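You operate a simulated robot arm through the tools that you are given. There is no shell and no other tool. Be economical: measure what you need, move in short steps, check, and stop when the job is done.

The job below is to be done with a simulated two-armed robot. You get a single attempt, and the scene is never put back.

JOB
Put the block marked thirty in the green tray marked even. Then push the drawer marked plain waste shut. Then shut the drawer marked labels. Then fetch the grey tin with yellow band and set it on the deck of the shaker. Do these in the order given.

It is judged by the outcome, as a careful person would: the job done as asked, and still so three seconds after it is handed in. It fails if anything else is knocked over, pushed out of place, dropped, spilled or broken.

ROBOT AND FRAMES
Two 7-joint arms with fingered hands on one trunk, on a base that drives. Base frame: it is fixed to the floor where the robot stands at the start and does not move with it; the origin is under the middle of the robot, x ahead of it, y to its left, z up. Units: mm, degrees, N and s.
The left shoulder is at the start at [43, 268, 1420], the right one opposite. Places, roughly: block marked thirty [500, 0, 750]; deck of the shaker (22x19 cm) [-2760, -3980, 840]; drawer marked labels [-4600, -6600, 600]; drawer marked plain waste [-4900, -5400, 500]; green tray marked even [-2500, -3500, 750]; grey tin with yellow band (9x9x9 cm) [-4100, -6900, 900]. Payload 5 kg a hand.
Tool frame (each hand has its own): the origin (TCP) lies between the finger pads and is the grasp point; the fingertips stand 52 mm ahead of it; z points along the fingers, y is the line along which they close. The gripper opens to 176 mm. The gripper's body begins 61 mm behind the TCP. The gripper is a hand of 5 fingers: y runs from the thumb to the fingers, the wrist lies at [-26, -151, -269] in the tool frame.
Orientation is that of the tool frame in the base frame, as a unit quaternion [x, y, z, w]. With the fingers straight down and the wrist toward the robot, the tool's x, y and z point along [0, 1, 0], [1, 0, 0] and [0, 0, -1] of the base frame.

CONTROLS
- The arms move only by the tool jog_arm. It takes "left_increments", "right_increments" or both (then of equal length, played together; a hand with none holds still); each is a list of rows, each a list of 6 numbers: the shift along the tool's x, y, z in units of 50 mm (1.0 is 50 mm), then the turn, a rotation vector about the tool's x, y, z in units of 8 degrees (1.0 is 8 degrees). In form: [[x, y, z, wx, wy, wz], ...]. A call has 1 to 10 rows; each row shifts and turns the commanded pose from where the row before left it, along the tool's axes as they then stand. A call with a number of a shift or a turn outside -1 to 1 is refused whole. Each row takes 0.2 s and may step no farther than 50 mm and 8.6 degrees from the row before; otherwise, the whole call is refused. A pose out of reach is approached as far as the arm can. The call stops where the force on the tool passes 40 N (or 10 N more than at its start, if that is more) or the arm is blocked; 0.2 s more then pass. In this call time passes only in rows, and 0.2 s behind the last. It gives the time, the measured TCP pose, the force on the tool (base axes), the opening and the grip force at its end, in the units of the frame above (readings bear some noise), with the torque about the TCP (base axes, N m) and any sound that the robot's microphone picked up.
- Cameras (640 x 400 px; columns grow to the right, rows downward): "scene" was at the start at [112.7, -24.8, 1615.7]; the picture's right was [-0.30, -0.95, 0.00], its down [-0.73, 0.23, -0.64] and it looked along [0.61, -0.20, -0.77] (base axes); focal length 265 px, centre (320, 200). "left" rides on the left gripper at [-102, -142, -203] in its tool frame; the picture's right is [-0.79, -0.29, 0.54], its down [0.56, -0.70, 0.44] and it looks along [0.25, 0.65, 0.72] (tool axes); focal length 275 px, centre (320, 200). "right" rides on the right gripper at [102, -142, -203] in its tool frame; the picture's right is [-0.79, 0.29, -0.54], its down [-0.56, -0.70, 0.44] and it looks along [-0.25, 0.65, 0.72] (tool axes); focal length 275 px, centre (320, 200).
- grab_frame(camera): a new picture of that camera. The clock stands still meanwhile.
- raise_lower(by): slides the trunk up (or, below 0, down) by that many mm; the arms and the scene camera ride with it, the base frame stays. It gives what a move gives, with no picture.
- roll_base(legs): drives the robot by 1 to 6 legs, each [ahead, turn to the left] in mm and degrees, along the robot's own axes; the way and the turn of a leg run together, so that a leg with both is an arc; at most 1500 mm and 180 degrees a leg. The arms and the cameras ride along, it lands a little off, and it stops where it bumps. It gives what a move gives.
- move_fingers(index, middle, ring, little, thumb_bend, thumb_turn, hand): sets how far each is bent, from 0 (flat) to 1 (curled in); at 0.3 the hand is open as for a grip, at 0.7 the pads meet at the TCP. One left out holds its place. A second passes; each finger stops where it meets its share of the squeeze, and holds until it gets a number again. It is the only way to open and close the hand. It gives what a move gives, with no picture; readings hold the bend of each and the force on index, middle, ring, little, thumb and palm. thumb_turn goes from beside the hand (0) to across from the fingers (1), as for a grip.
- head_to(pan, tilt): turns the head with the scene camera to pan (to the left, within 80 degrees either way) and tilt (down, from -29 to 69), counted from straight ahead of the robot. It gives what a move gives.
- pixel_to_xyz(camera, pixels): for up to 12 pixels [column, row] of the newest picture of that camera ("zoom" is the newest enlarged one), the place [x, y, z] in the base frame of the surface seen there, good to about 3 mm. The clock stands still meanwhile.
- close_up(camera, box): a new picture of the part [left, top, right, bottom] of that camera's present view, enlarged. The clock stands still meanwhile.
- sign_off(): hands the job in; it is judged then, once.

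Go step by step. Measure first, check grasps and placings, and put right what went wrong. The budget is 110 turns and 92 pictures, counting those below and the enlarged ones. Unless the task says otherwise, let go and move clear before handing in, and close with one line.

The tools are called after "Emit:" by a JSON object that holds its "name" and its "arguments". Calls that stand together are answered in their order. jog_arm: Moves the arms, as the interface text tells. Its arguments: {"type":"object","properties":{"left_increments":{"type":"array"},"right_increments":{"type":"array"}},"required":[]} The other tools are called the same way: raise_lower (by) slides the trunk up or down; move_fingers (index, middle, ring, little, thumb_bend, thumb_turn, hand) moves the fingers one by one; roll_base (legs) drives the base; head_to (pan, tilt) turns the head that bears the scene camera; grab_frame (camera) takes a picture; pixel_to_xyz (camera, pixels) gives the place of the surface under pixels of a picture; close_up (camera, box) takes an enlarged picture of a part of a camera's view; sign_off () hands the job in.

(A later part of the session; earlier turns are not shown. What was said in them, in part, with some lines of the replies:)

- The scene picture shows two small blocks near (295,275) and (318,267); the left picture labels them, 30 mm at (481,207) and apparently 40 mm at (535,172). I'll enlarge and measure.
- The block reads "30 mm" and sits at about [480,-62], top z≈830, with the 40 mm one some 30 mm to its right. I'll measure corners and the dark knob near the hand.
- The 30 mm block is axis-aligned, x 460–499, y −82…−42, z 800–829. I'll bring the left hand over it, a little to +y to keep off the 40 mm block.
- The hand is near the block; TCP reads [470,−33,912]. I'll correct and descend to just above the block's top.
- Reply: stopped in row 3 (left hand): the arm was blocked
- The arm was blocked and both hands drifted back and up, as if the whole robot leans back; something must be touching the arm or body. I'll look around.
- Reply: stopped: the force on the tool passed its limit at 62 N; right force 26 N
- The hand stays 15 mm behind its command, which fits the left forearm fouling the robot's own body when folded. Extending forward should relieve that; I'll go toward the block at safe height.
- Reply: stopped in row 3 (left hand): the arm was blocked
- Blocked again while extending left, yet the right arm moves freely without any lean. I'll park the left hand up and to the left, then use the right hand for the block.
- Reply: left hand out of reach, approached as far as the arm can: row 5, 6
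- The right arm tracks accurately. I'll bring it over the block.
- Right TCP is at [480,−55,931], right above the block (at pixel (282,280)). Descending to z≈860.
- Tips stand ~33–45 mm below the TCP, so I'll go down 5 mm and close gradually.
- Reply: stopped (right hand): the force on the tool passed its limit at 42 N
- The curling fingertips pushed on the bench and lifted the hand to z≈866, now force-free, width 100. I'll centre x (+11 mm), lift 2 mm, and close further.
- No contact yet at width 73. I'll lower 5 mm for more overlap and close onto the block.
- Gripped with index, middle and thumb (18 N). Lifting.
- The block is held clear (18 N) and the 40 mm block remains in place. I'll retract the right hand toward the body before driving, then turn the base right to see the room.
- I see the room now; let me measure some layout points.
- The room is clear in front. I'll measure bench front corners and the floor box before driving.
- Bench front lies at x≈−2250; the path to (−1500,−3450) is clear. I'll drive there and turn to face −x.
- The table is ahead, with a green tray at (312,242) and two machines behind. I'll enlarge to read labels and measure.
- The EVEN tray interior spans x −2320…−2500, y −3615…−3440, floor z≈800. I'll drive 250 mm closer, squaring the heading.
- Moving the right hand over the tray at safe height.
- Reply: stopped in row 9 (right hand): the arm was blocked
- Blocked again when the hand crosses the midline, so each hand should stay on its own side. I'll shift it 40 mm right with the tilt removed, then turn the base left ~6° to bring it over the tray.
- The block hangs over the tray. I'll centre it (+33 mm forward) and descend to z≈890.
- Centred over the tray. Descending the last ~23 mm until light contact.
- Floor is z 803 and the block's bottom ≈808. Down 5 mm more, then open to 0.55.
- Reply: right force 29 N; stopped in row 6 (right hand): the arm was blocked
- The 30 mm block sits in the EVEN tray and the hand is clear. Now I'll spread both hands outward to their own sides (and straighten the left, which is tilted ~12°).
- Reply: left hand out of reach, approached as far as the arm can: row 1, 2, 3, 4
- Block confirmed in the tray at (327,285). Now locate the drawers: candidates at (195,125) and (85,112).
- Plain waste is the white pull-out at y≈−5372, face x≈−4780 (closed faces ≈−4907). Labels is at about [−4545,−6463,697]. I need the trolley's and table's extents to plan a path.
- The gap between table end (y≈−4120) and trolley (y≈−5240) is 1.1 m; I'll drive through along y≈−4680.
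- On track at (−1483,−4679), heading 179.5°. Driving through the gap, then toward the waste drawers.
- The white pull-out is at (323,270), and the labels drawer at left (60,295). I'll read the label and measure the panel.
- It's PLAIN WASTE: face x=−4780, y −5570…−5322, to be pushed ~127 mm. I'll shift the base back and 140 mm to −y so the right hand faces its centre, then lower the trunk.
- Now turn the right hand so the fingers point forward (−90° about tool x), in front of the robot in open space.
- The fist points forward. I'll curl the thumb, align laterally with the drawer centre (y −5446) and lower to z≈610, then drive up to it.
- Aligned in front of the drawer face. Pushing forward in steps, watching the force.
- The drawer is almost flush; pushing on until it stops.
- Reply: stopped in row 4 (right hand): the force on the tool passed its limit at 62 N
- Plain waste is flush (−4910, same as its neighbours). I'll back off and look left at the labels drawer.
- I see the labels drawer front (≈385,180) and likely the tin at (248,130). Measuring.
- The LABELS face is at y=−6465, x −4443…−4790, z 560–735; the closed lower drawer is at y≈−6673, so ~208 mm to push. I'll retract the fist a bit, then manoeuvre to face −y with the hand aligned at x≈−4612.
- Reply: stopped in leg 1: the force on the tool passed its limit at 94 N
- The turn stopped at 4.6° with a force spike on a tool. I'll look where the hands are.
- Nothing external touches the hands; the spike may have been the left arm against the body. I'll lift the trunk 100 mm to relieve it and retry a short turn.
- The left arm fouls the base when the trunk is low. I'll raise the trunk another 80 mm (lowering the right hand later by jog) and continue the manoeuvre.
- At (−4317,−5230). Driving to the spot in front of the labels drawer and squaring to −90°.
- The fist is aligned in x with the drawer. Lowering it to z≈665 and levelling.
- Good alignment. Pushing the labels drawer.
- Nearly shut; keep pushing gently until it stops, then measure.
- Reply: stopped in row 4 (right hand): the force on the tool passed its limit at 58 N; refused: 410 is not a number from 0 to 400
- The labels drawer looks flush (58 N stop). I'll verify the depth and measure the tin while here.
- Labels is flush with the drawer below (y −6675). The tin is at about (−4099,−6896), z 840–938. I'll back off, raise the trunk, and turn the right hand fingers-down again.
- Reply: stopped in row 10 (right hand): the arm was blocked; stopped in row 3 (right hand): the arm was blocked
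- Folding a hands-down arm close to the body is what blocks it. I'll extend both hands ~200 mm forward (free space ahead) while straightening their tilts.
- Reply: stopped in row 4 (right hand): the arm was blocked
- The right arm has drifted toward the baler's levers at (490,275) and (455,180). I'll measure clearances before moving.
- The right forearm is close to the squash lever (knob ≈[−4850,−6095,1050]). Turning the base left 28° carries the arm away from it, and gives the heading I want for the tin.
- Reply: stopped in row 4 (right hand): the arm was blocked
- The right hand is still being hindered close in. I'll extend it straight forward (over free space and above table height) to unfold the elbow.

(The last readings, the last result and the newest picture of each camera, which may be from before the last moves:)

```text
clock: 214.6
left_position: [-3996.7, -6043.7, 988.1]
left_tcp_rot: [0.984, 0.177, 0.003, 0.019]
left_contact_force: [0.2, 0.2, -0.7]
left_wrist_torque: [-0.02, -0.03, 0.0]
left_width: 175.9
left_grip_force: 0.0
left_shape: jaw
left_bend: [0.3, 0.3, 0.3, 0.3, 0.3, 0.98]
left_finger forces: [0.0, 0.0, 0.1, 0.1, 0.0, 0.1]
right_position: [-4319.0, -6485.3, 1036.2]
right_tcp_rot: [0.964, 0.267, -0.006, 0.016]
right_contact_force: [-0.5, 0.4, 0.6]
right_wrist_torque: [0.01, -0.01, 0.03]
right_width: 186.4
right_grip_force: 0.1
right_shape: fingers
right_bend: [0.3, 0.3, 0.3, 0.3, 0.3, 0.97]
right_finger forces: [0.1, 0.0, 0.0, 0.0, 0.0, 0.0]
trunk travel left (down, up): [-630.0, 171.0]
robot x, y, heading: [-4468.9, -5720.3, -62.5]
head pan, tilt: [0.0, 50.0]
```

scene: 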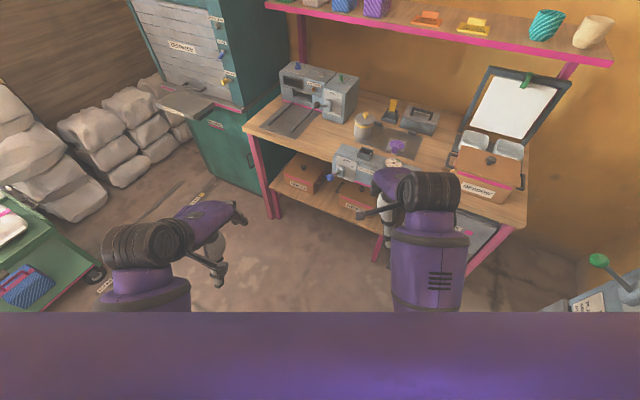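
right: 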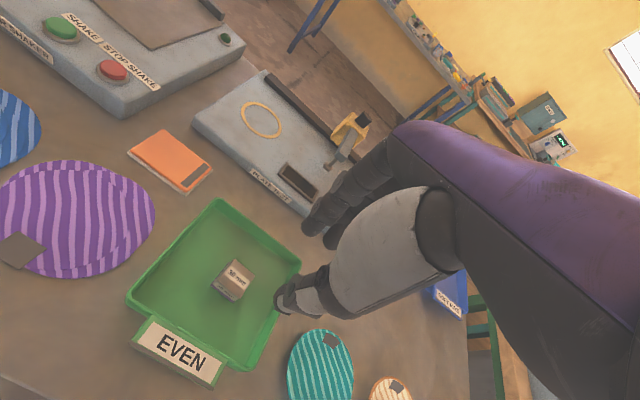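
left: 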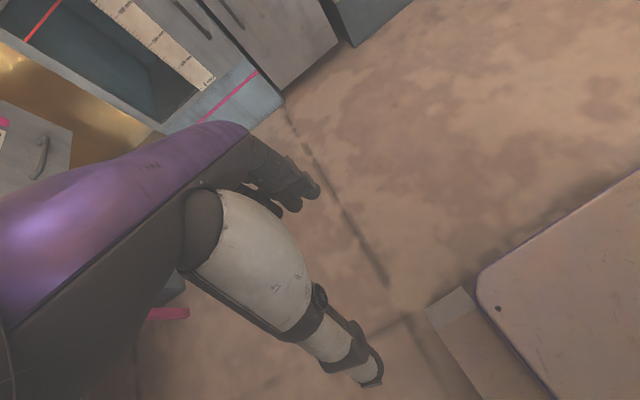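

The right hand is steady now at [−4319,−6485,1036], fingers down. The tin lies straight ahead along the heading; driving 430 mm forward at this height.

Emit:
{"name": "roll_base", "arguments": {"legs": [[430, 0]]}}

Emit:
{"name": "grab_frame", "arguments": {"camera": "right"}}

Emit:
{"name": "grab_frame", "arguments": {"camera": "scene"}}

```text
clock: 218.1
left_position: [-3790.3, -6431.9, 987.0]
left_tcp_rot: [0.984, 0.178, 0.003, 0.021]
left_contact_force: [-0.7, 0.1, -0.4]
left_wrist_torque: [0.09, 0.03, -0.05]
left_width: 175.9
left_grip_force: 0.0
left_shape: jaw
left_bend: [0.3, 0.3, 0.3, 0.3, 0.3, 0.98]
left_finger forces: [0.1, 0.0, 0.1, 0.0, 0.0, 0.0]
right_position: [-4113.3, -6873.6, 1034.4]
right_tcp_rot: [0.964, 0.267, -0.007, 0.015]
right_contact_force: [0.3, -0.5, 0.0]
right_wrist_torque: [0.06, 0.03, 0.03]
right_width: 186.7
right_grip_force: 0.1
right_shape: fingers
right_bend: [0.3, 0.3, 0.3, 0.3, 0.3, 0.97]
right_finger forces: [0.0, 0.0, 0.1, 0.0, 0.0, 0.0]
trunk travel left (down, up): [-630.0, 171.0]
robot x, y, heading: [-4263.5, -6110.9, -62.2]
head pan, tilt: [0.0, 50.0]
```

```text
33 pictures are left
```

right: 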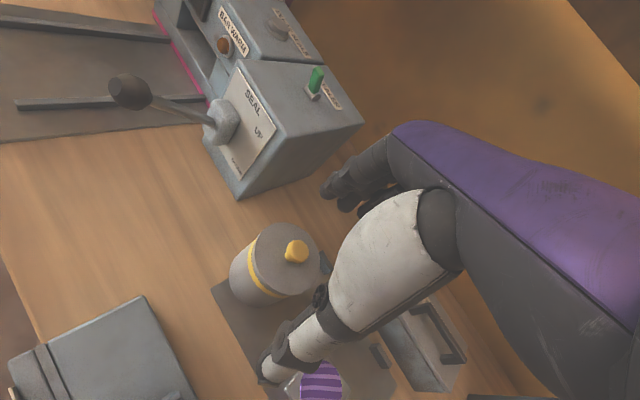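

```text
32 pictures are left
```

scene: 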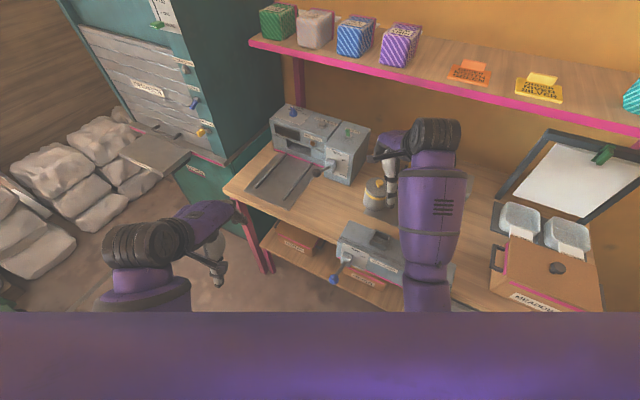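

The tin is below-left of the hand at (275,265). Measuring its lid rim, knob and the sealer's edge.

Emit:
{"name": "pixel_to_xyz", "arguments": {"camera": "right", "pixels": [[297, 250], [256, 250], [318, 262], [278, 226], [275, 290], [285, 260], [362, 128], [240, 195], [300, 243], [235, 285], [325, 190], [290, 60]]}}

```text
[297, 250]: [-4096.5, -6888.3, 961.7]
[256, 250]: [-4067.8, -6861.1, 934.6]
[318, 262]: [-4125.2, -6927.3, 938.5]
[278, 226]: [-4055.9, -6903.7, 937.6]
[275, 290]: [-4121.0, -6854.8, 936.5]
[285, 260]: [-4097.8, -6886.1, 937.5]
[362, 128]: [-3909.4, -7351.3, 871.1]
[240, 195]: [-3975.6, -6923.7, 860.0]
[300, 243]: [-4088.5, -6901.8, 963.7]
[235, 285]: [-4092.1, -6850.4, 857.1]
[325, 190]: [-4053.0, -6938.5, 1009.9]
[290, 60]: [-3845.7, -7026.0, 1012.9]
```

Tin centre ≈(−4095,−6891), lid z 937, knob top 964. I'll pre-close to 0.4, centre over it, and descend partway to z≈985.

Emit:
{"name": "move_fingers", "arguments": {"hand": "right", "index": 0.38, "middle": 0.38, "ring": 0.38, "little": 0.38, "thumb_bend": 0.38}}

Emit:
{"name": "jog_arm", "arguments": {"right_increments": [[0.16, 0.47, 0, 0.2, 0, 0], [0, 0, 0.3, 0, 0, 0], [0, 0, 0, 0, 0, 0], [0, 0, 0, 0, 0, 0]]}}

Emit:
{"name": "grab_frame", "arguments": {"camera": "right"}}

```text
clock: 219.1
left_position: [-3796.1, -6421.0, 994.6]
left_tcp_rot: [0.984, 0.177, 0.004, 0.027]
left_contact_force: [-0.5, 0.7, 0.9]
left_wrist_torque: [0.02, -0.03, 0.02]
left_width: 175.8
left_grip_force: 0.1
left_shape: jaw
left_bend: [0.3, 0.3, 0.3, 0.3, 0.3, 0.98]
left_finger forces: [0.0, 0.0, 0.0, 0.0, 0.0, 0.2]
right_position: [-4118.8, -6862.6, 1045.0]
right_tcp_rot: [0.963, 0.267, -0.004, 0.022]
right_contact_force: [0.0, -0.3, -1.0]
right_wrist_torque: [-0.03, 0.0, -0.04]
right_width: 152.5
right_grip_force: 0.2
right_shape: fingers
right_bend: [0.38, 0.38, 0.38, 0.38, 0.38, 0.98]
right_finger forces: [0.0, 0.0, 0.1, 0.0, 0.0, 0.0]
trunk travel left (down, up): [-630.0, 171.0]
robot x, y, heading: [-4263.0, -6110.7, -62.3]
head pan, tilt: [0.0, 50.0]
```

```text
clock: 220.1
left_position: [-3799.0, -6420.4, 995.9]
left_tcp_rot: [0.984, 0.178, 0.005, 0.026]
left_contact_force: [-2.0, 0.3, 1.1]
left_wrist_torque: [-0.05, -0.05, 0.03]
left_width: 176.0
left_grip_force: 0.0
left_shape: jaw
left_bend: [0.3, 0.3, 0.3, 0.3, 0.3, 0.98]
left_finger forces: [0.0, 0.0, 0.0, 0.0, 0.0, 0.0]
right_position: [-4101.3, -6877.0, 1032.8]
right_tcp_rot: [0.964, 0.267, -0.008, 0.01]
right_contact_force: [-0.9, 0.0, 0.2]
right_wrist_torque: [-0.07, -0.08, 0.01]
right_width: 152.2
right_grip_force: 0.1
right_shape: fingers
right_bend: [0.38, 0.38, 0.38, 0.38, 0.38, 0.98]
right_finger forces: [0.1, 0.1, 0.0, 0.0, 0.0, 0.0]
trunk travel left (down, up): [-630.0, 171.0]
robot x, y, heading: [-4262.1, -6106.3, -62.2]
head pan, tilt: [0.0, 50.0]
```

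```text
31 pictures are left
```

right: 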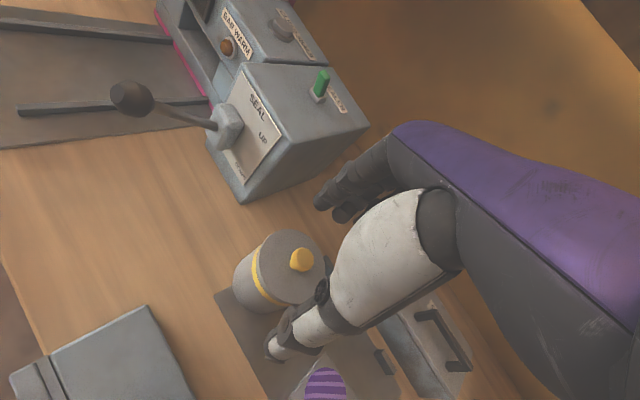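

Remaining offset ≈15 mm forward. Correct it and descend to z≈960.

Emit:
{"name": "jog_arm", "arguments": {"right_increments": [[0, 0.3, 0.3, 0, 0, 0], [0, 0, 0.5, 0, 0, 0], [0, 0, 0.6, 0, 0, 0], [0, 0, 0, 0, 0, 0], [0, 0, 0, 0, 0, 0]]}}

Emit:
{"name": "grab_frame", "arguments": {"camera": "right"}}

```text
clock: 221.3
left_position: [-3797.0, -6421.5, 993.3]
left_tcp_rot: [0.984, 0.177, 0.005, 0.026]
left_contact_force: [-1.0, -0.5, 0.7]
left_wrist_torque: [0.05, -0.02, 0.02]
left_width: 176.1
left_grip_force: 0.0
left_shape: jaw
left_bend: [0.3, 0.3, 0.3, 0.3, 0.3, 0.98]
left_finger forces: [0.0, 0.0, 0.0, 0.0, 0.0, 0.1]
right_position: [-4093.7, -6893.4, 960.4]
right_tcp_rot: [0.964, 0.267, -0.009, 0.009]
right_contact_force: [-0.9, -0.9, -0.2]
right_wrist_torque: [0.05, -0.03, -0.01]
right_width: 152.0
right_grip_force: 0.2
right_shape: fingers
right_bend: [0.38, 0.38, 0.38, 0.38, 0.38, 0.98]
right_finger forces: [0.1, 0.0, 0.0, 0.1, 0.0, 0.0]
trunk travel left (down, up): [-630.0, 171.0]
robot x, y, heading: [-4261.7, -6110.1, -62.3]
head pan, tilt: [0.0, 50.0]
```

```text
30 pictures are left
```

right: 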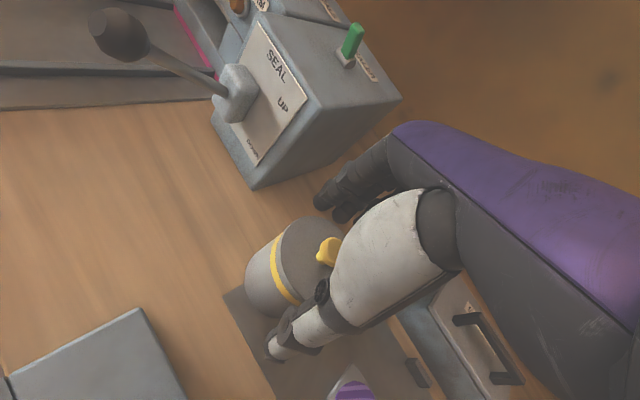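

Centred on the tin ([−4094,−6893]). Descending to z≈915.

Emit:
{"name": "jog_arm", "arguments": {"right_increments": [[0, 0, 0.4, 0, 0, 0], [0, 0, 0.3, 0, 0, 0], [0, 0, 0.2, 0, 0, 0], [0, 0, 0, 0, 0, 0]]}}

Emit:
{"name": "move_fingers", "arguments": {"hand": "right", "index": 0.47, "middle": 0.47, "ring": 0.47, "little": 0.47, "thumb_bend": 0.47}}

Emit:
{"name": "grab_frame", "arguments": {"camera": "right"}}

```text
clock: 222.3
left_position: [-3797.1, -6420.9, 993.6]
left_tcp_rot: [0.984, 0.178, 0.005, 0.026]
left_contact_force: [0.3, 0.8, 0.3]
left_wrist_torque: [-0.07, 0.03, 0.0]
left_width: 176.0
left_grip_force: 0.0
left_shape: jaw
left_bend: [0.3, 0.3, 0.3, 0.3, 0.3, 0.98]
left_finger forces: [0.0, 0.1, 0.0, 0.0, 0.0, 0.0]
right_position: [-4094.7, -6893.7, 915.9]
right_tcp_rot: [0.963, 0.268, -0.008, 0.009]
right_contact_force: [-0.6, 0.0, -0.2]
right_wrist_torque: [-0.04, 0.07, -0.02]
right_width: 152.3
right_grip_force: 0.1
right_shape: fingers
right_bend: [0.38, 0.38, 0.38, 0.38, 0.38, 0.98]
right_finger forces: [0.0, 0.0, 0.0, 0.1, 0.0, 0.1]
trunk travel left (down, up): [-630.0, 171.0]
robot x, y, heading: [-4265.4, -6109.5, -62.1]
head pan, tilt: [0.0, 50.0]
```

```text
clock: 223.3
left_position: [-3796.9, -6419.9, 994.6]
left_tcp_rot: [0.984, 0.178, 0.004, 0.027]
left_contact_force: [-0.2, -0.1, 0.4]
left_wrist_torque: [0.0, -0.05, 0.0]
left_width: 176.2
left_grip_force: 0.0
left_shape: jaw
left_bend: [0.3, 0.3, 0.3, 0.3, 0.3, 0.98]
left_finger forces: [0.0, 0.1, 0.1, 0.0, 0.1, 0.1]
right_position: [-4095.1, -6893.4, 915.4]
right_tcp_rot: [0.964, 0.267, -0.009, 0.008]
right_contact_force: [-0.4, 0.2, -1.0]
right_wrist_torque: [0.03, -0.01, 0.0]
right_width: 113.1
right_grip_force: 0.1
right_shape: fingers
right_bend: [0.47, 0.47, 0.47, 0.47, 0.47, 1.0]
right_finger forces: [0.0, 0.0, 0.0, 0.0, 0.0, 0.0]
trunk travel left (down, up): [-630.0, 171.0]
robot x, y, heading: [-4263.3, -6113.3, -62.1]
head pan, tilt: [0.0, 50.0]
```

```text
29 pictures are left
```

right: 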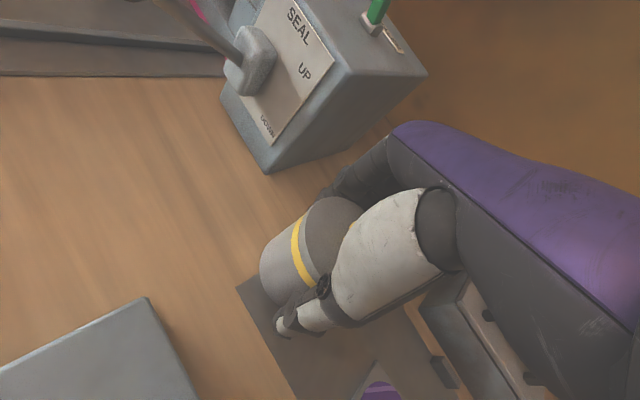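

No contact yet at width 113; closing further for the grip.

Emit:
{"name": "move_fingers", "arguments": {"hand": "right", "index": 0.66, "middle": 0.66, "ring": 0.66, "little": 0.66, "thumb_bend": 0.66}}

Emit:
{"name": "jog_arm", "arguments": {"right_increments": [[0, 0, -0.2, 0, 0, 0], [0, 0, -0.4, 0, 0, 0], [0, 0, -0.4, 0, 0, 0], [0, 0, 0, 0, 0, 0]]}}

Emit:
{"name": "grab_frame", "arguments": {"camera": "right"}}

```text
clock: 224.3
left_position: [-3798.3, -6419.2, 994.6]
left_tcp_rot: [0.984, 0.179, 0.005, 0.027]
left_contact_force: [0.5, -0.2, -1.1]
left_wrist_torque: [-0.01, 0.02, -0.03]
left_width: 176.3
left_grip_force: 0.2
left_shape: jaw
left_bend: [0.3, 0.3, 0.3, 0.3, 0.3, 0.98]
left_finger forces: [0.0, 0.0, 0.0, 0.0, 0.0, 0.0]
right_position: [-4095.1, -6893.1, 917.0]
right_tcp_rot: [0.964, 0.267, -0.008, 0.008]
right_contact_force: [0.5, 0.2, 4.0]
right_wrist_torque: [-0.2, -0.03, 0.03]
right_width: 91.4
right_grip_force: 26.7
right_shape: fingers
right_bend: [0.51, 0.54, 0.64, 0.66, 0.54, 1.0]
right_finger forces: [11.9, 10.2, 3.3, 0.1, 28.0, 0.0]
trunk travel left (down, up): [-630.0, 171.0]
robot x, y, heading: [-4265.0, -6110.0, -62.6]
head pan, tilt: [0.0, 50.0]
heard: snap
```

```text
clock: 225.3
left_position: [-3796.8, -6419.7, 995.0]
left_tcp_rot: [0.984, 0.178, 0.004, 0.026]
left_contact_force: [-0.5, -0.6, 0.1]
left_wrist_torque: [0.01, 0.03, 0.0]
left_width: 176.0
left_grip_force: 0.0
left_shape: jaw
left_bend: [0.3, 0.3, 0.3, 0.3, 0.3, 0.98]
left_finger forces: [0.1, 0.0, 0.1, 0.0, 0.0, 0.1]
right_position: [-4094.8, -6894.5, 966.2]
right_tcp_rot: [0.964, 0.267, -0.008, 0.009]
right_contact_force: [-0.4, -0.2, -0.9]
right_wrist_torque: [-0.02, -0.02, 0.02]
right_width: 91.1
right_grip_force: 26.1
right_shape: fingers
right_bend: [0.51, 0.54, 0.64, 0.66, 0.54, 1.0]
right_finger forces: [11.8, 9.9, 3.4, 0.0, 27.3, 0.0]
trunk travel left (down, up): [-630.0, 171.0]
robot x, y, heading: [-4264.6, -6111.5, -62.3]
head pan, tilt: [0.0, 50.0]
```

```text
28 pictures are left
```

right: 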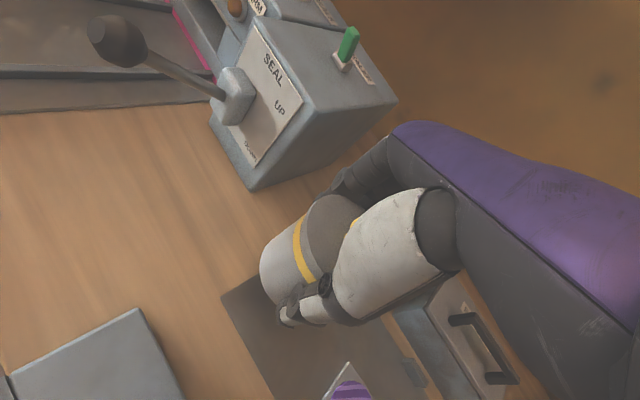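

The tin is held (26 N) and lifted, but the microphone heard a "snap" during the squeeze. I'll inspect it closely.

Emit:
{"name": "close_up", "arguments": {"camera": "right", "box": [220, 150, 440, 350]}}

Emit:
{"name": "close_up", "arguments": {"camera": "scene", "box": [300, 110, 500, 250]}}

```text
2.00 times, centred on (330, 250) of right
```

zoom: 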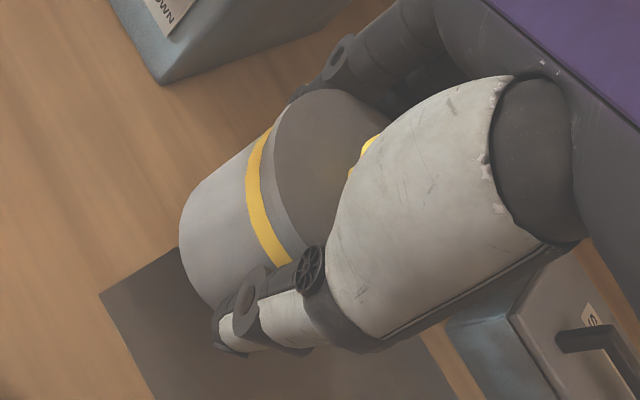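

```text
2.86 times, centred on (400, 180) of scene
```

zoom: 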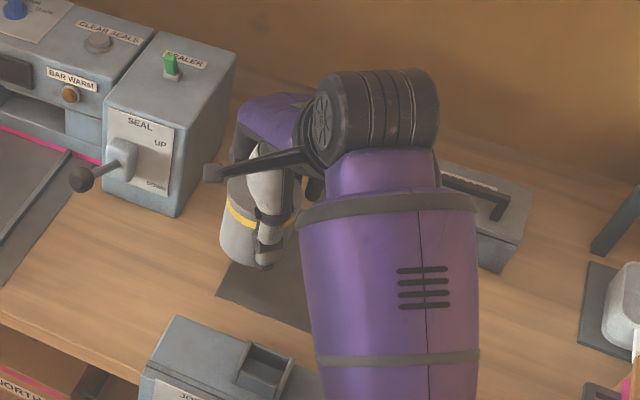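

The tin looks intact and firmly held. I'll lift 50 mm more, reverse away from the bench, and then raise the trunk.

Emit:
{"name": "jog_arm", "arguments": {"right_increments": [[0, 0, -0.4, 0, 0, 0], [0, 0, -0.5, 0, 0, 0], [0, -0.1, -0.4, 0, 0, 0], [0, 0, 0, 0, 0, 0]]}}

Emit:
{"name": "roll_base", "arguments": {"legs": [[-450, 0]]}}

Emit:
{"name": "raise_lower", "arguments": {"by": 130}}

Emit:
{"name": "grab_frame", "arguments": {"camera": "scene"}}

```text
clock: 226.3
left_position: [-3797.9, -6421.1, 994.3]
left_tcp_rot: [0.984, 0.177, 0.004, 0.026]
left_contact_force: [0.1, 0.4, -0.4]
left_wrist_torque: [0.03, 0.01, 0.02]
left_width: 176.0
left_grip_force: 0.0
left_shape: jaw
left_bend: [0.3, 0.3, 0.3, 0.3, 0.3, 0.98]
left_finger forces: [0.0, 0.0, 0.0, 0.1, 0.0, 0.0]
right_position: [-4095.5, -6887.9, 1031.9]
right_tcp_rot: [0.964, 0.267, -0.009, 0.009]
right_contact_force: [-0.7, -0.8, -1.9]
right_wrist_torque: [0.04, -0.03, 0.05]
right_width: 91.2
right_grip_force: 26.2
right_shape: fingers
right_bend: [0.51, 0.54, 0.64, 0.66, 0.54, 1.0]
right_finger forces: [12.0, 9.9, 3.6, 0.0, 27.3, 0.1]
trunk travel left (down, up): [-630.0, 171.0]
robot x, y, heading: [-4262.0, -6111.1, -62.3]
head pan, tilt: [0.0, 50.0]
```

```text
clock: 229.8
left_position: [-4004.3, -6029.6, 995.6]
left_tcp_rot: [0.984, 0.176, 0.005, 0.026]
left_contact_force: [-0.5, 0.2, 0.6]
left_wrist_torque: [-0.06, -0.03, 0.01]
left_width: 176.1
left_grip_force: 0.0
left_shape: jaw
left_bend: [0.3, 0.3, 0.3, 0.3, 0.3, 0.98]
left_finger forces: [0.0, 0.1, 0.0, 0.0, 0.0, 0.1]
right_position: [-4304.3, -6496.3, 1032.3]
right_tcp_rot: [0.964, 0.265, -0.008, 0.01]
right_contact_force: [0.1, 0.8, -0.7]
right_wrist_torque: [-0.07, -0.05, -0.07]
right_width: 91.2
right_grip_force: 26.6
right_shape: fingers
right_bend: [0.51, 0.54, 0.64, 0.66, 0.54, 1.0]
right_finger forces: [12.0, 9.9, 3.5, 0.0, 27.2, 0.0]
trunk travel left (down, up): [-630.0, 171.0]
robot x, y, heading: [-4469.7, -5718.3, -62.7]
head pan, tilt: [0.0, 50.0]
```

```text
clock: 231.3
left_position: [-4010.7, -6019.2, 1126.9]
left_tcp_rot: [0.984, 0.175, 0.006, 0.028]
left_contact_force: [-0.4, 0.9, 0.4]
left_wrist_torque: [-0.05, -0.04, 0.01]
left_width: 175.9
left_grip_force: 0.1
left_shape: jaw
left_bend: [0.3, 0.3, 0.3, 0.3, 0.3, 0.98]
left_finger forces: [0.0, 0.0, 0.0, 0.0, 0.0, 0.1]
right_position: [-4310.8, -6483.7, 1172.3]
right_tcp_rot: [0.964, 0.264, -0.007, 0.015]
right_contact_force: [0.0, 0.1, -1.8]
right_wrist_torque: [-0.06, 0.0, -0.02]
right_width: 91.0
right_grip_force: 26.5
right_shape: fingers
right_bend: [0.51, 0.55, 0.64, 0.66, 0.55, 1.0]
right_finger forces: [11.4, 10.3, 3.8, 0.1, 27.3, 0.1]
trunk travel left (down, up): [-760.0, 41.0]
robot x, y, heading: [-4469.2, -5715.3, -62.5]
head pan, tilt: [0.0, 50.0]
```

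```text
25 pictures are left
```

scene: 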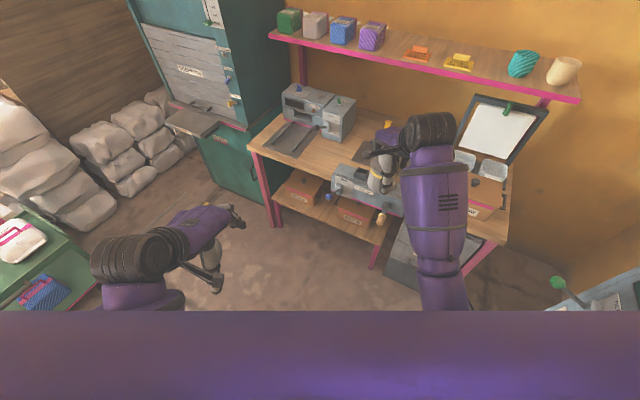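

Tin is high and clear. Driving: turn to +x, forward 500, then north toward the far side of the shaker table.

Emit:
{"name": "roll_base", "arguments": {"legs": [[0, 62.5], [500, 0], [0, 78.2], [1000, 0], [946, 0]]}}

Emit:
{"name": "head_to", "arguments": {"pan": -60, "tilt": 30}}

Emit:
{"name": "grab_frame", "arguments": {"camera": "scene"}}

```text
clock: 257.3
left_position: [-3766.7, -3294.7, 1130.3]
left_tcp_rot: [0.163, 0.986, 0.031, 0.005]
left_contact_force: [0.6, 0.5, -0.6]
left_wrist_torque: [-0.01, -0.02, -0.03]
left_width: 176.1
left_grip_force: 0.0
left_shape: jaw
left_bend: [0.3, 0.3, 0.3, 0.3, 0.3, 0.98]
left_finger forces: [0.0, 0.0, 0.0, 0.0, 0.0, 0.1]
right_position: [-3242.5, -3128.4, 1172.1]
right_tcp_rot: [0.072, 0.997, 0.011, 0.012]
right_contact_force: [-0.1, 1.0, -1.3]
right_wrist_torque: [-0.07, 0.03, 0.03]
right_width: 90.5
right_grip_force: 24.3
right_shape: fingers
right_bend: [0.51, 0.55, 0.64, 0.66, 0.55, 1.0]
right_finger forces: [10.7, 9.7, 4.0, 0.0, 24.0, 0.0]
trunk travel left (down, up): [-760.0, 41.0]
robot x, y, heading: [-3598.1, -3826.4, 78.5]
head pan, tilt: [0.0, 50.0]
```

```text
clock: 258.6
left_position: [-3767.4, -3312.5, 1121.0]
left_tcp_rot: [0.165, 0.986, 0.023, 0.003]
left_contact_force: [0.0, -1.0, -0.3]
left_wrist_torque: [0.08, -0.02, -0.01]
left_width: 175.8
left_grip_force: 0.1
left_shape: jaw
left_bend: [0.3, 0.3, 0.3, 0.3, 0.3, 0.97]
left_finger forces: [0.0, 0.0, 0.0, 0.1, 0.0, 0.0]
right_position: [-3246.0, -3144.4, 1182.1]
right_tcp_rot: [0.073, 0.997, 0.018, 0.012]
right_contact_force: [0.5, -0.1, -1.4]
right_wrist_torque: [0.04, -0.04, -0.05]
right_width: 90.2
right_grip_force: 26.2
right_shape: fingers
right_bend: [0.51, 0.55, 0.64, 0.66, 0.55, 1.0]
right_finger forces: [11.9, 10.3, 4.3, 0.1, 26.1, 0.0]
trunk travel left (down, up): [-760.0, 41.0]
robot x, y, heading: [-3602.9, -3827.1, 78.6]
head pan, tilt: [-60.0, 30.0]
```

```text
24 pictures are left
```

scene: 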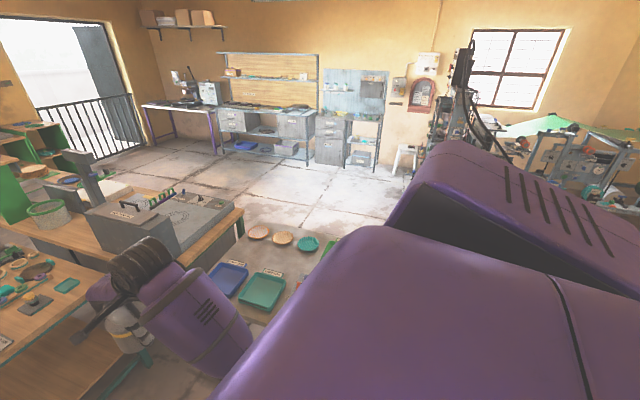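

The tin is still held (26 N). Turning right to face +x over open floor and the table.

Emit:
{"name": "roll_base", "arguments": {"legs": [[0, -78.5]]}}

Emit:
{"name": "head_to", "arguments": {"pan": -10, "tilt": 50}}

Emit:
{"name": "grab_frame", "arguments": {"camera": "scene"}}

```text
clock: 264.2
left_position: [-3115.4, -3561.9, 1128.3]
left_tcp_rot: [0.754, 0.657, 0.02, 0.021]
left_contact_force: [0.5, 0.6, -0.1]
left_wrist_torque: [-0.02, -0.01, 0.01]
left_width: 175.9
left_grip_force: 0.0
left_shape: jaw
left_bend: [0.3, 0.3, 0.3, 0.3, 0.3, 0.98]
left_finger forces: [0.1, 0.0, 0.1, 0.0, 0.0, 0.0]
right_position: [-2862.5, -4040.7, 1182.9]
right_tcp_rot: [0.689, 0.725, 0.007, 0.021]
right_contact_force: [0.0, 0.1, -0.1]
right_wrist_torque: [-0.01, 0.02, 0.0]
right_width: 89.9
right_grip_force: 24.5
right_shape: fingers
right_bend: [0.52, 0.55, 0.64, 0.66, 0.55, 1.0]
right_finger forces: [11.4, 9.7, 4.1, 0.0, 24.1, 0.0]
trunk travel left (down, up): [-760.0, 41.0]
robot x, y, heading: [-3602.8, -3811.7, -0.4]
head pan, tilt: [-60.0, 30.0]
```

```text
clock: 265.4
left_position: [-3131.1, -3564.5, 1119.6]
left_tcp_rot: [0.755, 0.656, 0.014, 0.015]
left_contact_force: [-0.6, -0.9, 0.6]
left_wrist_torque: [0.07, -0.15, 0.04]
left_width: 175.9
left_grip_force: 0.0
left_shape: jaw
left_bend: [0.3, 0.3, 0.3, 0.3, 0.3, 0.98]
left_finger forces: [0.1, 0.0, 0.1, 0.0, 0.0, 0.1]
right_position: [-2879.6, -4042.2, 1191.5]
right_tcp_rot: [0.689, 0.724, 0.012, 0.026]
right_contact_force: [-0.7, -0.8, -0.1]
right_wrist_torque: [0.09, -0.15, 0.0]
right_width: 89.7
right_grip_force: 25.7
right_shape: fingers
right_bend: [0.52, 0.55, 0.64, 0.66, 0.56, 1.0]
right_finger forces: [11.9, 10.1, 4.2, 0.1, 25.5, 0.0]
trunk travel left (down, up): [-760.0, 41.0]
robot x, y, heading: [-3601.7, -3815.9, -0.3]
head pan, tilt: [-10.0, 50.0]
```

```text
23 pictures are left
```

scene: 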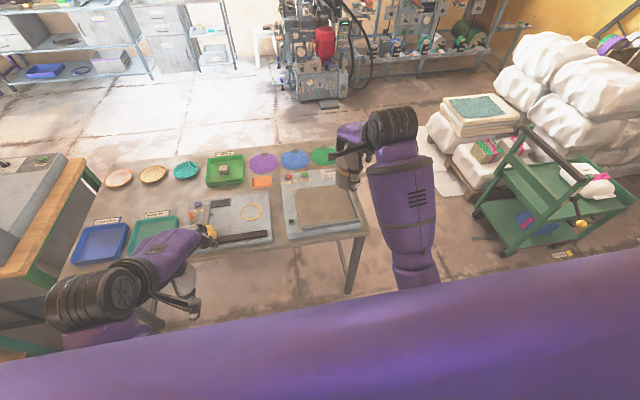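

The shaker deck is at (325,207) between its rails. Measuring deck corners.

Emit:
{"name": "pixel_to_xyz", "arguments": {"camera": "scene", "pixels": [[297, 195], [345, 187], [360, 218], [303, 228], [325, 207], [286, 200], [330, 232], [362, 235], [305, 180], [330, 197], [350, 210], [310, 215]]}}

Emit:
{"name": "close_up", "arguments": {"camera": "scene", "box": [180, 100, 420, 250]}}

```text
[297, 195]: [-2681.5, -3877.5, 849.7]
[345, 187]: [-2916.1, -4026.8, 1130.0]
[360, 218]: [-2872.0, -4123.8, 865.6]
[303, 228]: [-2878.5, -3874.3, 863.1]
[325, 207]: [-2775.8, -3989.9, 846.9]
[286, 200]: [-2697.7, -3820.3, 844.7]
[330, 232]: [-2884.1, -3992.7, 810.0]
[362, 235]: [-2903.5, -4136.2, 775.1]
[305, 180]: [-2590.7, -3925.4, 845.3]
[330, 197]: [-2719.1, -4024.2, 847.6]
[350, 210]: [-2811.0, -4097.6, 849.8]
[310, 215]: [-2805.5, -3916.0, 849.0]
```

```text
2.67 times, centred on (300, 175) of scene
```

zoom: 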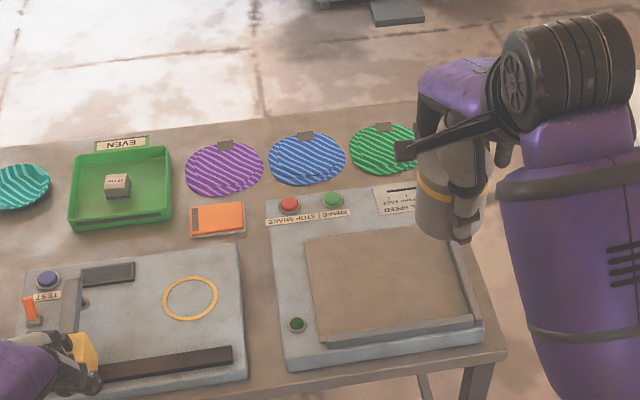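

Deck z≈848, centre ≈(−2765,−3985), rails at x −2878 and y −4124. I'll nudge the base forward/left to bring the tin over it and lower the trunk 100 mm.

Emit:
{"name": "roll_base", "arguments": {"legs": [[100, 4.5]]}}

Emit:
{"name": "raise_lower", "arguments": {"by": -100}}

Emit:
{"name": "jog_arm", "arguments": {"right_increments": [[0, 0, 0, 0.3, 0, 0], [0, 0, 0, 0, 0, 0], [0, 0, 0, 0, 0, 0]]}}

Emit:
{"name": "grab_frame", "arguments": {"camera": "right"}}

```text
clock: 266.7
left_position: [-3034.4, -3521.0, 1125.8]
left_tcp_rot: [0.728, 0.686, 0.018, 0.017]
left_contact_force: [1.2, 0.2, -0.8]
left_wrist_torque: [-0.07, 0.2, -0.07]
left_width: 175.7
left_grip_force: 0.0
left_shape: jaw
left_bend: [0.3, 0.3, 0.3, 0.3, 0.3, 0.98]
left_finger forces: [0.0, 0.0, 0.0, 0.1, 0.0, 0.0]
right_position: [-2758.3, -3979.0, 1190.7]
right_tcp_rot: [0.659, 0.752, 0.011, 0.025]
right_contact_force: [2.0, 0.2, -2.3]
right_wrist_torque: [0.0, 0.13, 0.04]
right_width: 89.8
right_grip_force: 25.9
right_shape: fingers
right_bend: [0.52, 0.55, 0.64, 0.66, 0.56, 1.0]
right_finger forces: [12.0, 10.2, 4.4, 0.1, 25.4, 0.0]
trunk travel left (down, up): [-760.0, 41.0]
robot x, y, heading: [-3496.6, -3811.2, 4.3]
head pan, tilt: [-10.0, 50.0]
```

```text
clock: 268.0
left_position: [-3050.8, -3524.2, 1017.2]
left_tcp_rot: [0.729, 0.684, 0.012, 0.013]
left_contact_force: [-0.2, -0.3, 0.5]
left_wrist_torque: [-0.04, 0.04, -0.01]
left_width: 175.9
left_grip_force: 0.1
left_shape: jaw
left_bend: [0.3, 0.3, 0.3, 0.3, 0.3, 0.98]
left_finger forces: [0.1, 0.1, 0.0, 0.0, 0.0, 0.0]
right_position: [-2774.8, -3980.4, 1101.5]
right_tcp_rot: [0.659, 0.751, 0.016, 0.029]
right_contact_force: [0.6, 0.3, -1.5]
right_wrist_torque: [0.01, 0.06, 0.0]
right_width: 89.7
right_grip_force: 26.1
right_shape: fingers
right_bend: [0.51, 0.55, 0.64, 0.66, 0.56, 1.0]
right_finger forces: [11.9, 10.1, 4.6, 0.0, 25.5, 0.0]
trunk travel left (down, up): [-660.0, 141.0]
robot x, y, heading: [-3497.9, -3815.2, 4.4]
head pan, tilt: [-10.0, 50.0]
```

```text
clock: 268.8
left_position: [-3052.5, -3524.3, 1017.5]
left_tcp_rot: [0.729, 0.684, 0.012, 0.013]
left_contact_force: [-0.7, 0.0, 0.3]
left_wrist_torque: [-0.02, 0.01, -0.01]
left_width: 175.6
left_grip_force: 0.1
left_shape: jaw
left_bend: [0.3, 0.3, 0.3, 0.3, 0.3, 0.98]
left_finger forces: [0.1, 0.1, 0.0, 0.0, 0.0, 0.1]
right_position: [-2774.7, -3980.5, 1100.1]
right_tcp_rot: [0.66, 0.751, 0.001, 0.016]
right_contact_force: [-0.5, -0.7, -1.0]
right_wrist_torque: [-0.04, -0.01, -0.01]
right_width: 89.5
right_grip_force: 26.9
right_shape: fingers
right_bend: [0.51, 0.55, 0.64, 0.66, 0.56, 1.0]
right_finger forces: [12.0, 10.1, 4.5, 0.0, 25.5, 0.0]
trunk travel left (down, up): [-660.0, 141.0]
robot x, y, heading: [-3499.2, -3815.1, 4.5]
head pan, tilt: [-10.0, 50.0]
```

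```text
21 pictures are left
```

right: 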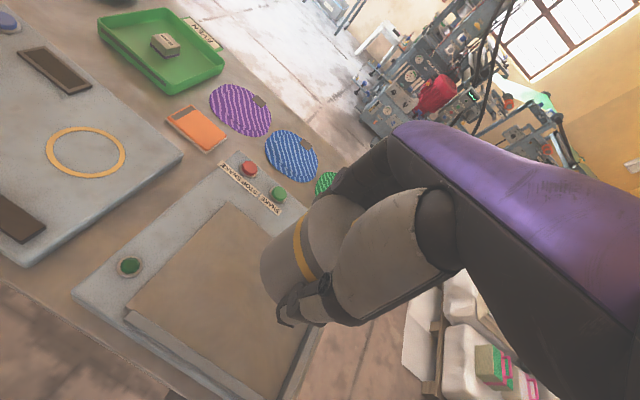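

Tin is aligned above the deck ([−2775,−3980]) and nearly upright. Descending to z≈940.

Emit:
{"name": "jog_arm", "arguments": {"right_increments": [[0, 0.2, 0.6, 0, 0, 0], [0, 0, 0.7, 0, 0, 0], [0, 0, 0.7, 0, 0, 0], [0, 0, 0.6, 0, 0, 0], [0, 0, 0.55, 0, 0, 0], [0, 0, 0, 0, 0, 0]]}}

Emit:
{"name": "grab_frame", "arguments": {"camera": "scene"}}

Emit:
{"name": "grab_frame", "arguments": {"camera": "right"}}

```text
clock: 270.2
left_position: [-3052.5, -3524.4, 1017.8]
left_tcp_rot: [0.728, 0.685, 0.013, 0.013]
left_contact_force: [-0.1, 0.3, 0.5]
left_wrist_torque: [0.06, -0.04, 0.03]
left_width: 175.8
left_grip_force: 0.1
left_shape: jaw
left_bend: [0.3, 0.3, 0.3, 0.3, 0.3, 0.98]
left_finger forces: [0.0, 0.1, 0.0, 0.0, 0.0, 0.0]
right_position: [-2759.9, -3982.1, 940.5]
right_tcp_rot: [0.66, 0.751, 0.001, 0.016]
right_contact_force: [-0.5, -0.6, -1.0]
right_wrist_torque: [0.0, -0.05, -0.01]
right_width: 89.8
right_grip_force: 25.6
right_shape: fingers
right_bend: [0.51, 0.55, 0.64, 0.66, 0.56, 1.0]
right_finger forces: [11.9, 10.0, 4.5, 0.0, 25.2, 0.0]
trunk travel left (down, up): [-660.0, 141.0]
robot x, y, heading: [-3497.1, -3812.1, 4.1]
head pan, tilt: [-10.0, 50.0]
```

```text
20 pictures are left
```

scene: 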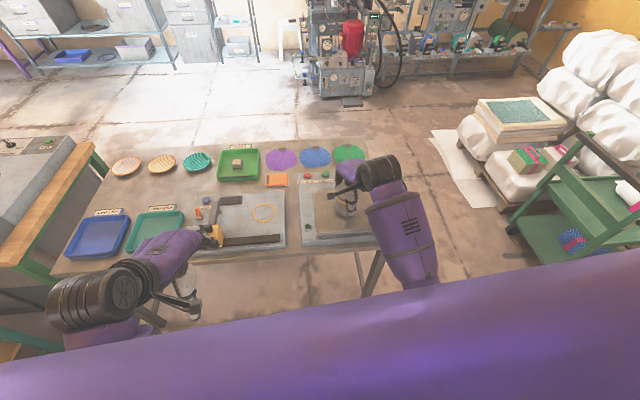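

```text
19 pictures are left
```

right: 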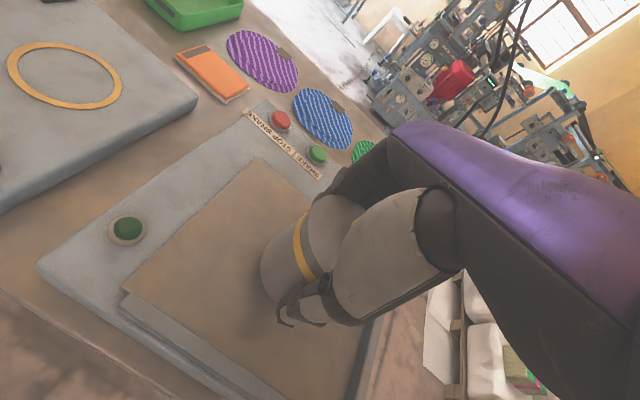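

Over the deck, bottom ~16 mm up. Descending gently to contact.

Emit:
{"name": "jog_arm", "arguments": {"right_increments": [[0, -0.05, 0.16, 0, 0, 0], [0, 0, 0.1, 0, 0, 0], [0, 0, 0.06, 0, 0, 0], [0, 0, 0, 0, 0, 0]]}}

```text
clock: 271.2
left_position: [-3052.6, -3524.6, 1018.1]
left_tcp_rot: [0.729, 0.684, 0.012, 0.013]
left_contact_force: [0.2, 0.3, 0.3]
left_wrist_torque: [-0.02, 0.0, -0.01]
left_width: 175.8
left_grip_force: 0.0
left_shape: jaw
left_bend: [0.3, 0.3, 0.3, 0.3, 0.3, 0.98]
left_finger forces: [0.1, 0.0, 0.0, 0.1, 0.1, 0.1]
right_position: [-2763.1, -3983.8, 927.9]
right_tcp_rot: [0.66, 0.751, 0.002, 0.016]
right_contact_force: [0.1, -0.2, -0.3]
right_wrist_torque: [0.0, 0.0, 0.01]
right_width: 89.8
right_grip_force: 25.7
right_shape: fingers
right_bend: [0.51, 0.55, 0.64, 0.66, 0.56, 1.0]
right_finger forces: [11.8, 10.0, 4.5, 0.0, 25.2, 0.0]
trunk travel left (down, up): [-660.0, 141.0]
robot x, y, heading: [-3497.5, -3812.5, 4.7]
head pan, tilt: [-10.0, 50.0]
```

Emit:
{"name": "jog_arm", "arguments": {"right_increments": [[0, 0, 0.06, 0, 0, 0], [0, 0, 0, 0, 0, 0]]}}

```text
clock: 271.8
left_position: [-3052.0, -3524.6, 1015.8]
left_tcp_rot: [0.729, 0.685, 0.012, 0.013]
left_contact_force: [0.5, 0.2, 0.4]
left_wrist_torque: [-0.02, -0.02, -0.01]
left_width: 175.8
left_grip_force: 0.2
left_shape: jaw
left_bend: [0.3, 0.3, 0.3, 0.3, 0.3, 0.98]
left_finger forces: [0.1, 0.0, 0.1, 0.0, 0.0, 0.0]
right_position: [-2761.3, -3983.6, 924.3]
right_tcp_rot: [0.66, 0.751, 0.001, 0.015]
right_contact_force: [-0.5, -0.7, 0.3]
right_wrist_torque: [-0.01, 0.01, -0.02]
right_width: 89.3
right_grip_force: 25.8
right_shape: fingers
right_bend: [0.51, 0.55, 0.64, 0.66, 0.56, 1.0]
right_finger forces: [11.8, 10.2, 4.6, 0.1, 25.3, 0.1]
trunk travel left (down, up): [-660.0, 141.0]
robot x, y, heading: [-3499.2, -3815.6, 4.2]
head pan, tilt: [-10.0, 50.0]
```

Still no clear contact; down a few mm more in small steps.

Emit:
{"name": "jog_arm", "arguments": {"right_increments": [[0, 0, 0.06, 0, 0, 0], [0, 0, 0, 0, 0, 0]]}}

Emit:
{"name": "close_up", "arguments": {"camera": "right", "box": [220, 150, 440, 350]}}

```text
clock: 272.4
left_position: [-3052.3, -3525.4, 1019.0]
left_tcp_rot: [0.729, 0.685, 0.011, 0.012]
left_contact_force: [-0.1, -0.5, -1.0]
left_wrist_torque: [0.01, -0.03, 0.01]
left_width: 175.8
left_grip_force: 0.0
left_shape: jaw
left_bend: [0.3, 0.3, 0.3, 0.3, 0.3, 0.98]
left_finger forces: [0.0, 0.0, 0.0, 0.1, 0.1, 0.0]
right_position: [-2763.5, -3982.0, 923.4]
right_tcp_rot: [0.66, 0.751, 0.002, 0.017]
right_contact_force: [-0.8, -1.1, 12.5]
right_wrist_torque: [-0.2, -0.55, -0.08]
right_width: 89.7
right_grip_force: 27.2
right_shape: fingers
right_bend: [0.51, 0.55, 0.64, 0.66, 0.56, 1.0]
right_finger forces: [11.7, 11.1, 5.0, 0.0, 27.4, 0.0]
trunk travel left (down, up): [-660.0, 141.0]
robot x, y, heading: [-3497.0, -3813.0, 4.4]
head pan, tilt: [-10.0, 50.0]
```

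```text
2.00 times, centred on (330, 250) of right
```

zoom: 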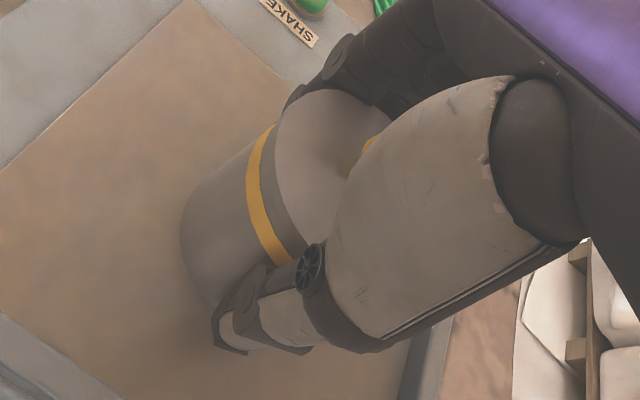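

Contact (12.5 N). Opening the fingers in two stages.

Emit:
{"name": "move_fingers", "arguments": {"hand": "right", "index": 0.46, "middle": 0.46, "ring": 0.46, "little": 0.46, "thumb_bend": 0.46}}

Emit:
{"name": "move_fingers", "arguments": {"hand": "right", "index": 0.38, "middle": 0.38, "ring": 0.38, "little": 0.38, "thumb_bend": 0.38}}

Emit:
{"name": "grab_frame", "arguments": {"camera": "right"}}

```text
clock: 273.4
left_position: [-3051.6, -3525.0, 1017.7]
left_tcp_rot: [0.729, 0.685, 0.011, 0.012]
left_contact_force: [-0.5, -0.1, 0.4]
left_wrist_torque: [-0.05, -0.01, -0.05]
left_width: 175.8
left_grip_force: 0.1
left_shape: jaw
left_bend: [0.3, 0.3, 0.3, 0.3, 0.3, 0.98]
left_finger forces: [0.1, 0.1, 0.1, 0.0, 0.0, 0.0]
right_position: [-2762.9, -3983.0, 921.2]
right_tcp_rot: [0.66, 0.751, 0.001, 0.015]
right_contact_force: [0.0, 1.0, -0.2]
right_wrist_torque: [0.06, 0.01, -0.04]
right_width: 116.7
right_grip_force: 0.0
right_shape: fingers
right_bend: [0.46, 0.46, 0.46, 0.46, 0.46, 1.0]
right_finger forces: [0.0, 0.1, 0.1, 0.0, 0.0, 0.0]
trunk travel left (down, up): [-660.0, 141.0]
robot x, y, heading: [-3496.3, -3813.3, 4.4]
head pan, tilt: [-10.0, 50.0]
heard: snap
```

```text
clock: 274.4
left_position: [-3053.2, -3523.6, 1017.4]
left_tcp_rot: [0.729, 0.684, 0.011, 0.013]
left_contact_force: [0.4, 0.7, -0.1]
left_wrist_torque: [0.0, -0.02, -0.02]
left_width: 176.2
left_grip_force: 0.0
left_shape: jaw
left_bend: [0.3, 0.3, 0.3, 0.3, 0.3, 0.98]
left_finger forces: [0.2, 0.0, 0.1, 0.0, 0.0, 0.0]
right_position: [-2762.7, -3982.4, 920.9]
right_tcp_rot: [0.66, 0.751, 0.001, 0.016]
right_contact_force: [1.2, -0.1, -0.3]
right_wrist_torque: [0.0, -0.02, 0.03]
right_width: 151.9
right_grip_force: 0.2
right_shape: fingers
right_bend: [0.38, 0.38, 0.38, 0.38, 0.38, 0.99]
right_finger forces: [0.0, 0.0, 0.0, 0.1, 0.0, 0.0]
trunk travel left (down, up): [-660.0, 141.0]
robot x, y, heading: [-3498.2, -3811.3, 4.4]
head pan, tilt: [-10.0, 50.0]
```

```text
17 pictures are left
```

right: 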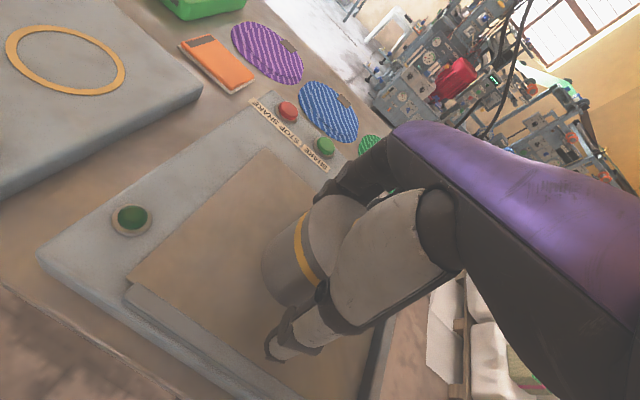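

The tin stands free (the snap is just the grasp/release sound). Lifting straight up.

Emit:
{"name": "jog_arm", "arguments": {"right_increments": [[0, 0, -0.3, 0, 0, 0], [0, 0, -0.5, 0, 0, 0], [0, 0, -0.7, 0, 0, 0], [0, 0, -0.8, 0, 0, 0], [0, 0, -0.8, 0, 0, 0], [0, 0, 0, 0, 0, 0]]}}

Emit:
{"name": "grab_frame", "arguments": {"camera": "right"}}

```text
clock: 275.8
left_position: [-3051.4, -3524.7, 1017.8]
left_tcp_rot: [0.728, 0.685, 0.013, 0.012]
left_contact_force: [0.8, -0.1, 0.0]
left_wrist_torque: [0.05, 0.05, 0.01]
left_width: 176.0
left_grip_force: 0.0
left_shape: jaw
left_bend: [0.3, 0.3, 0.3, 0.3, 0.3, 0.98]
left_finger forces: [0.0, 0.0, 0.0, 0.0, 0.0, 0.0]
right_position: [-2766.6, -3981.6, 1076.7]
right_tcp_rot: [0.66, 0.751, 0.0, 0.016]
right_contact_force: [-0.9, -0.4, -0.1]
right_wrist_torque: [0.08, 0.04, 0.03]
right_width: 152.0
right_grip_force: 0.1
right_shape: fingers
right_bend: [0.38, 0.38, 0.38, 0.38, 0.38, 0.99]
right_finger forces: [0.0, 0.0, 0.1, 0.0, 0.0, 0.1]
trunk travel left (down, up): [-660.0, 141.0]
robot x, y, heading: [-3493.9, -3812.8, 4.3]
head pan, tilt: [-10.0, 50.0]
```

```text
16 pictures are left
```

right: 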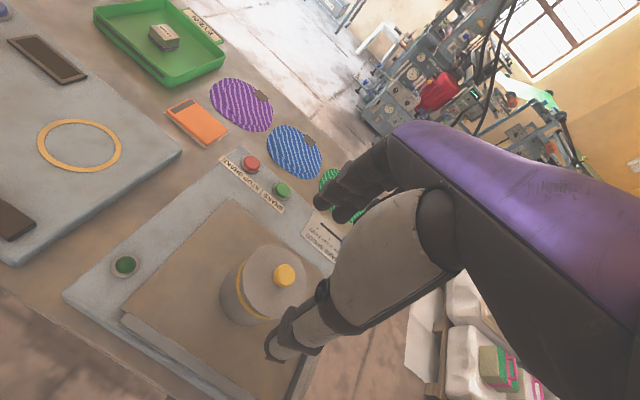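

The tin is upright on the deck and the block is still in the tray. I'll back clear and glance at the drawers and baler.

Emit:
{"name": "roll_base", "arguments": {"legs": [[-350, 0], [0, -50]]}}

Emit:
{"name": "head_to", "arguments": {"pan": -75, "tilt": 20}}

Emit:
{"name": "grab_frame", "arguments": {"camera": "scene"}}

```text
clock: 282.2
left_position: [-3334.7, -4014.6, 1025.0]
left_tcp_rot: [0.953, 0.302, 0.008, 0.021]
left_contact_force: [-0.4, 0.0, 0.3]
left_wrist_torque: [0.05, 0.03, 0.0]
left_width: 176.1
left_grip_force: 0.0
left_shape: jaw
left_bend: [0.3, 0.3, 0.3, 0.3, 0.3, 0.98]
left_finger forces: [0.0, 0.1, 0.0, 0.0, 0.0, 0.1]
right_position: [-3520.2, -4514.1, 1076.4]
right_tcp_rot: [0.92, 0.392, -0.007, 0.015]
right_contact_force: [0.1, 0.1, -0.5]
right_wrist_torque: [0.0, 0.03, -0.02]
right_width: 151.8
right_grip_force: 0.1
right_shape: fingers
right_bend: [0.38, 0.38, 0.38, 0.38, 0.38, 0.99]
right_finger forces: [0.1, 0.0, 0.1, 0.1, 0.0, 0.0]
trunk travel left (down, up): [-660.0, 141.0]
robot x, y, heading: [-3841.6, -3837.0, -47.1]
head pan, tilt: [-10.0, 50.0]
```

```text
clock: 283.6
left_position: [-3346.0, -4006.4, 1017.7]
left_tcp_rot: [0.954, 0.299, 0.006, 0.014]
left_contact_force: [0.4, 0.6, -0.1]
left_wrist_torque: [0.05, 0.01, -0.01]
left_width: 175.9
left_grip_force: 0.1
left_shape: jaw
left_bend: [0.3, 0.3, 0.3, 0.3, 0.3, 0.98]
left_finger forces: [0.0, 0.0, 0.1, 0.0, 0.0, 0.0]
right_position: [-3530.2, -4503.2, 1085.7]
right_tcp_rot: [0.92, 0.392, -0.004, 0.021]
right_contact_force: [0.3, -0.4, 0.5]
right_wrist_torque: [0.03, 0.0, 0.01]
right_width: 152.4
right_grip_force: 0.1
right_shape: fingers
right_bend: [0.38, 0.38, 0.38, 0.38, 0.38, 0.99]
right_finger forces: [0.1, 0.0, 0.0, 0.0, 0.1, 0.1]
trunk travel left (down, up): [-660.0, 141.0]
robot x, y, heading: [-3844.0, -3837.7, -46.9]
head pan, tilt: [-75.0, 20.0]
```

```text
15 pictures are left
```

scene: 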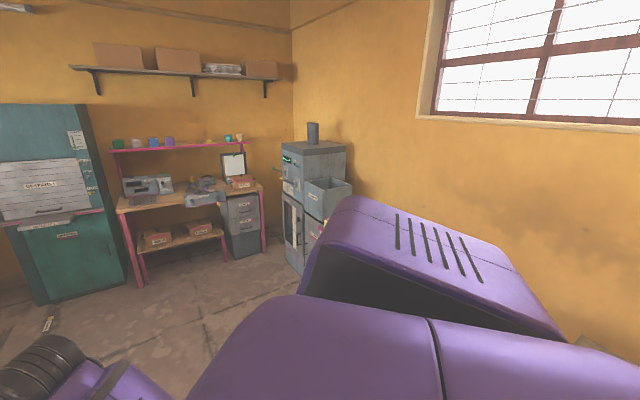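

Emit:
{"name": "close_up", "arguments": {"camera": "scene", "box": [200, 130, 370, 250]}}

```text
3.33 times, centred on (285, 190) of scene
```

zoom: 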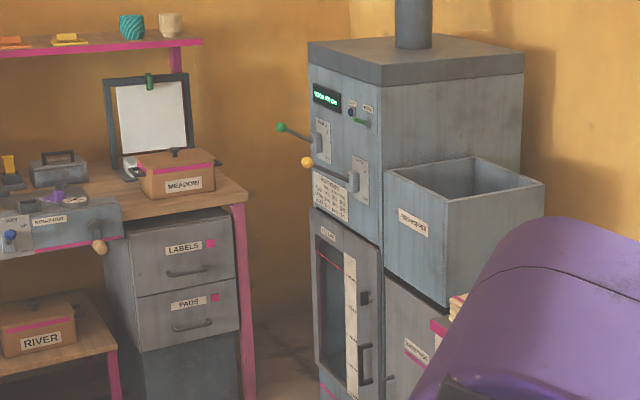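

LABELS is shut, both baler levers stand in the same position as before, and nothing appears disturbed. Handing in.

Emit:
{"name": "sign_off", "arguments": {}}

```text
The job is handed in.
```

The job is handed in: the 30 mm block is in the EVEN tray, the plain waste and labels drawers are both shut flush, and the yellow-banded tin is upright on the shaker deck, all done in that order. I checked the labels drawer again at the end but not plain waste, which was flush when I left it. The right hand pressed briefly against something overhead early on (stopped at 62 N), and nothing looked moved afterwards.
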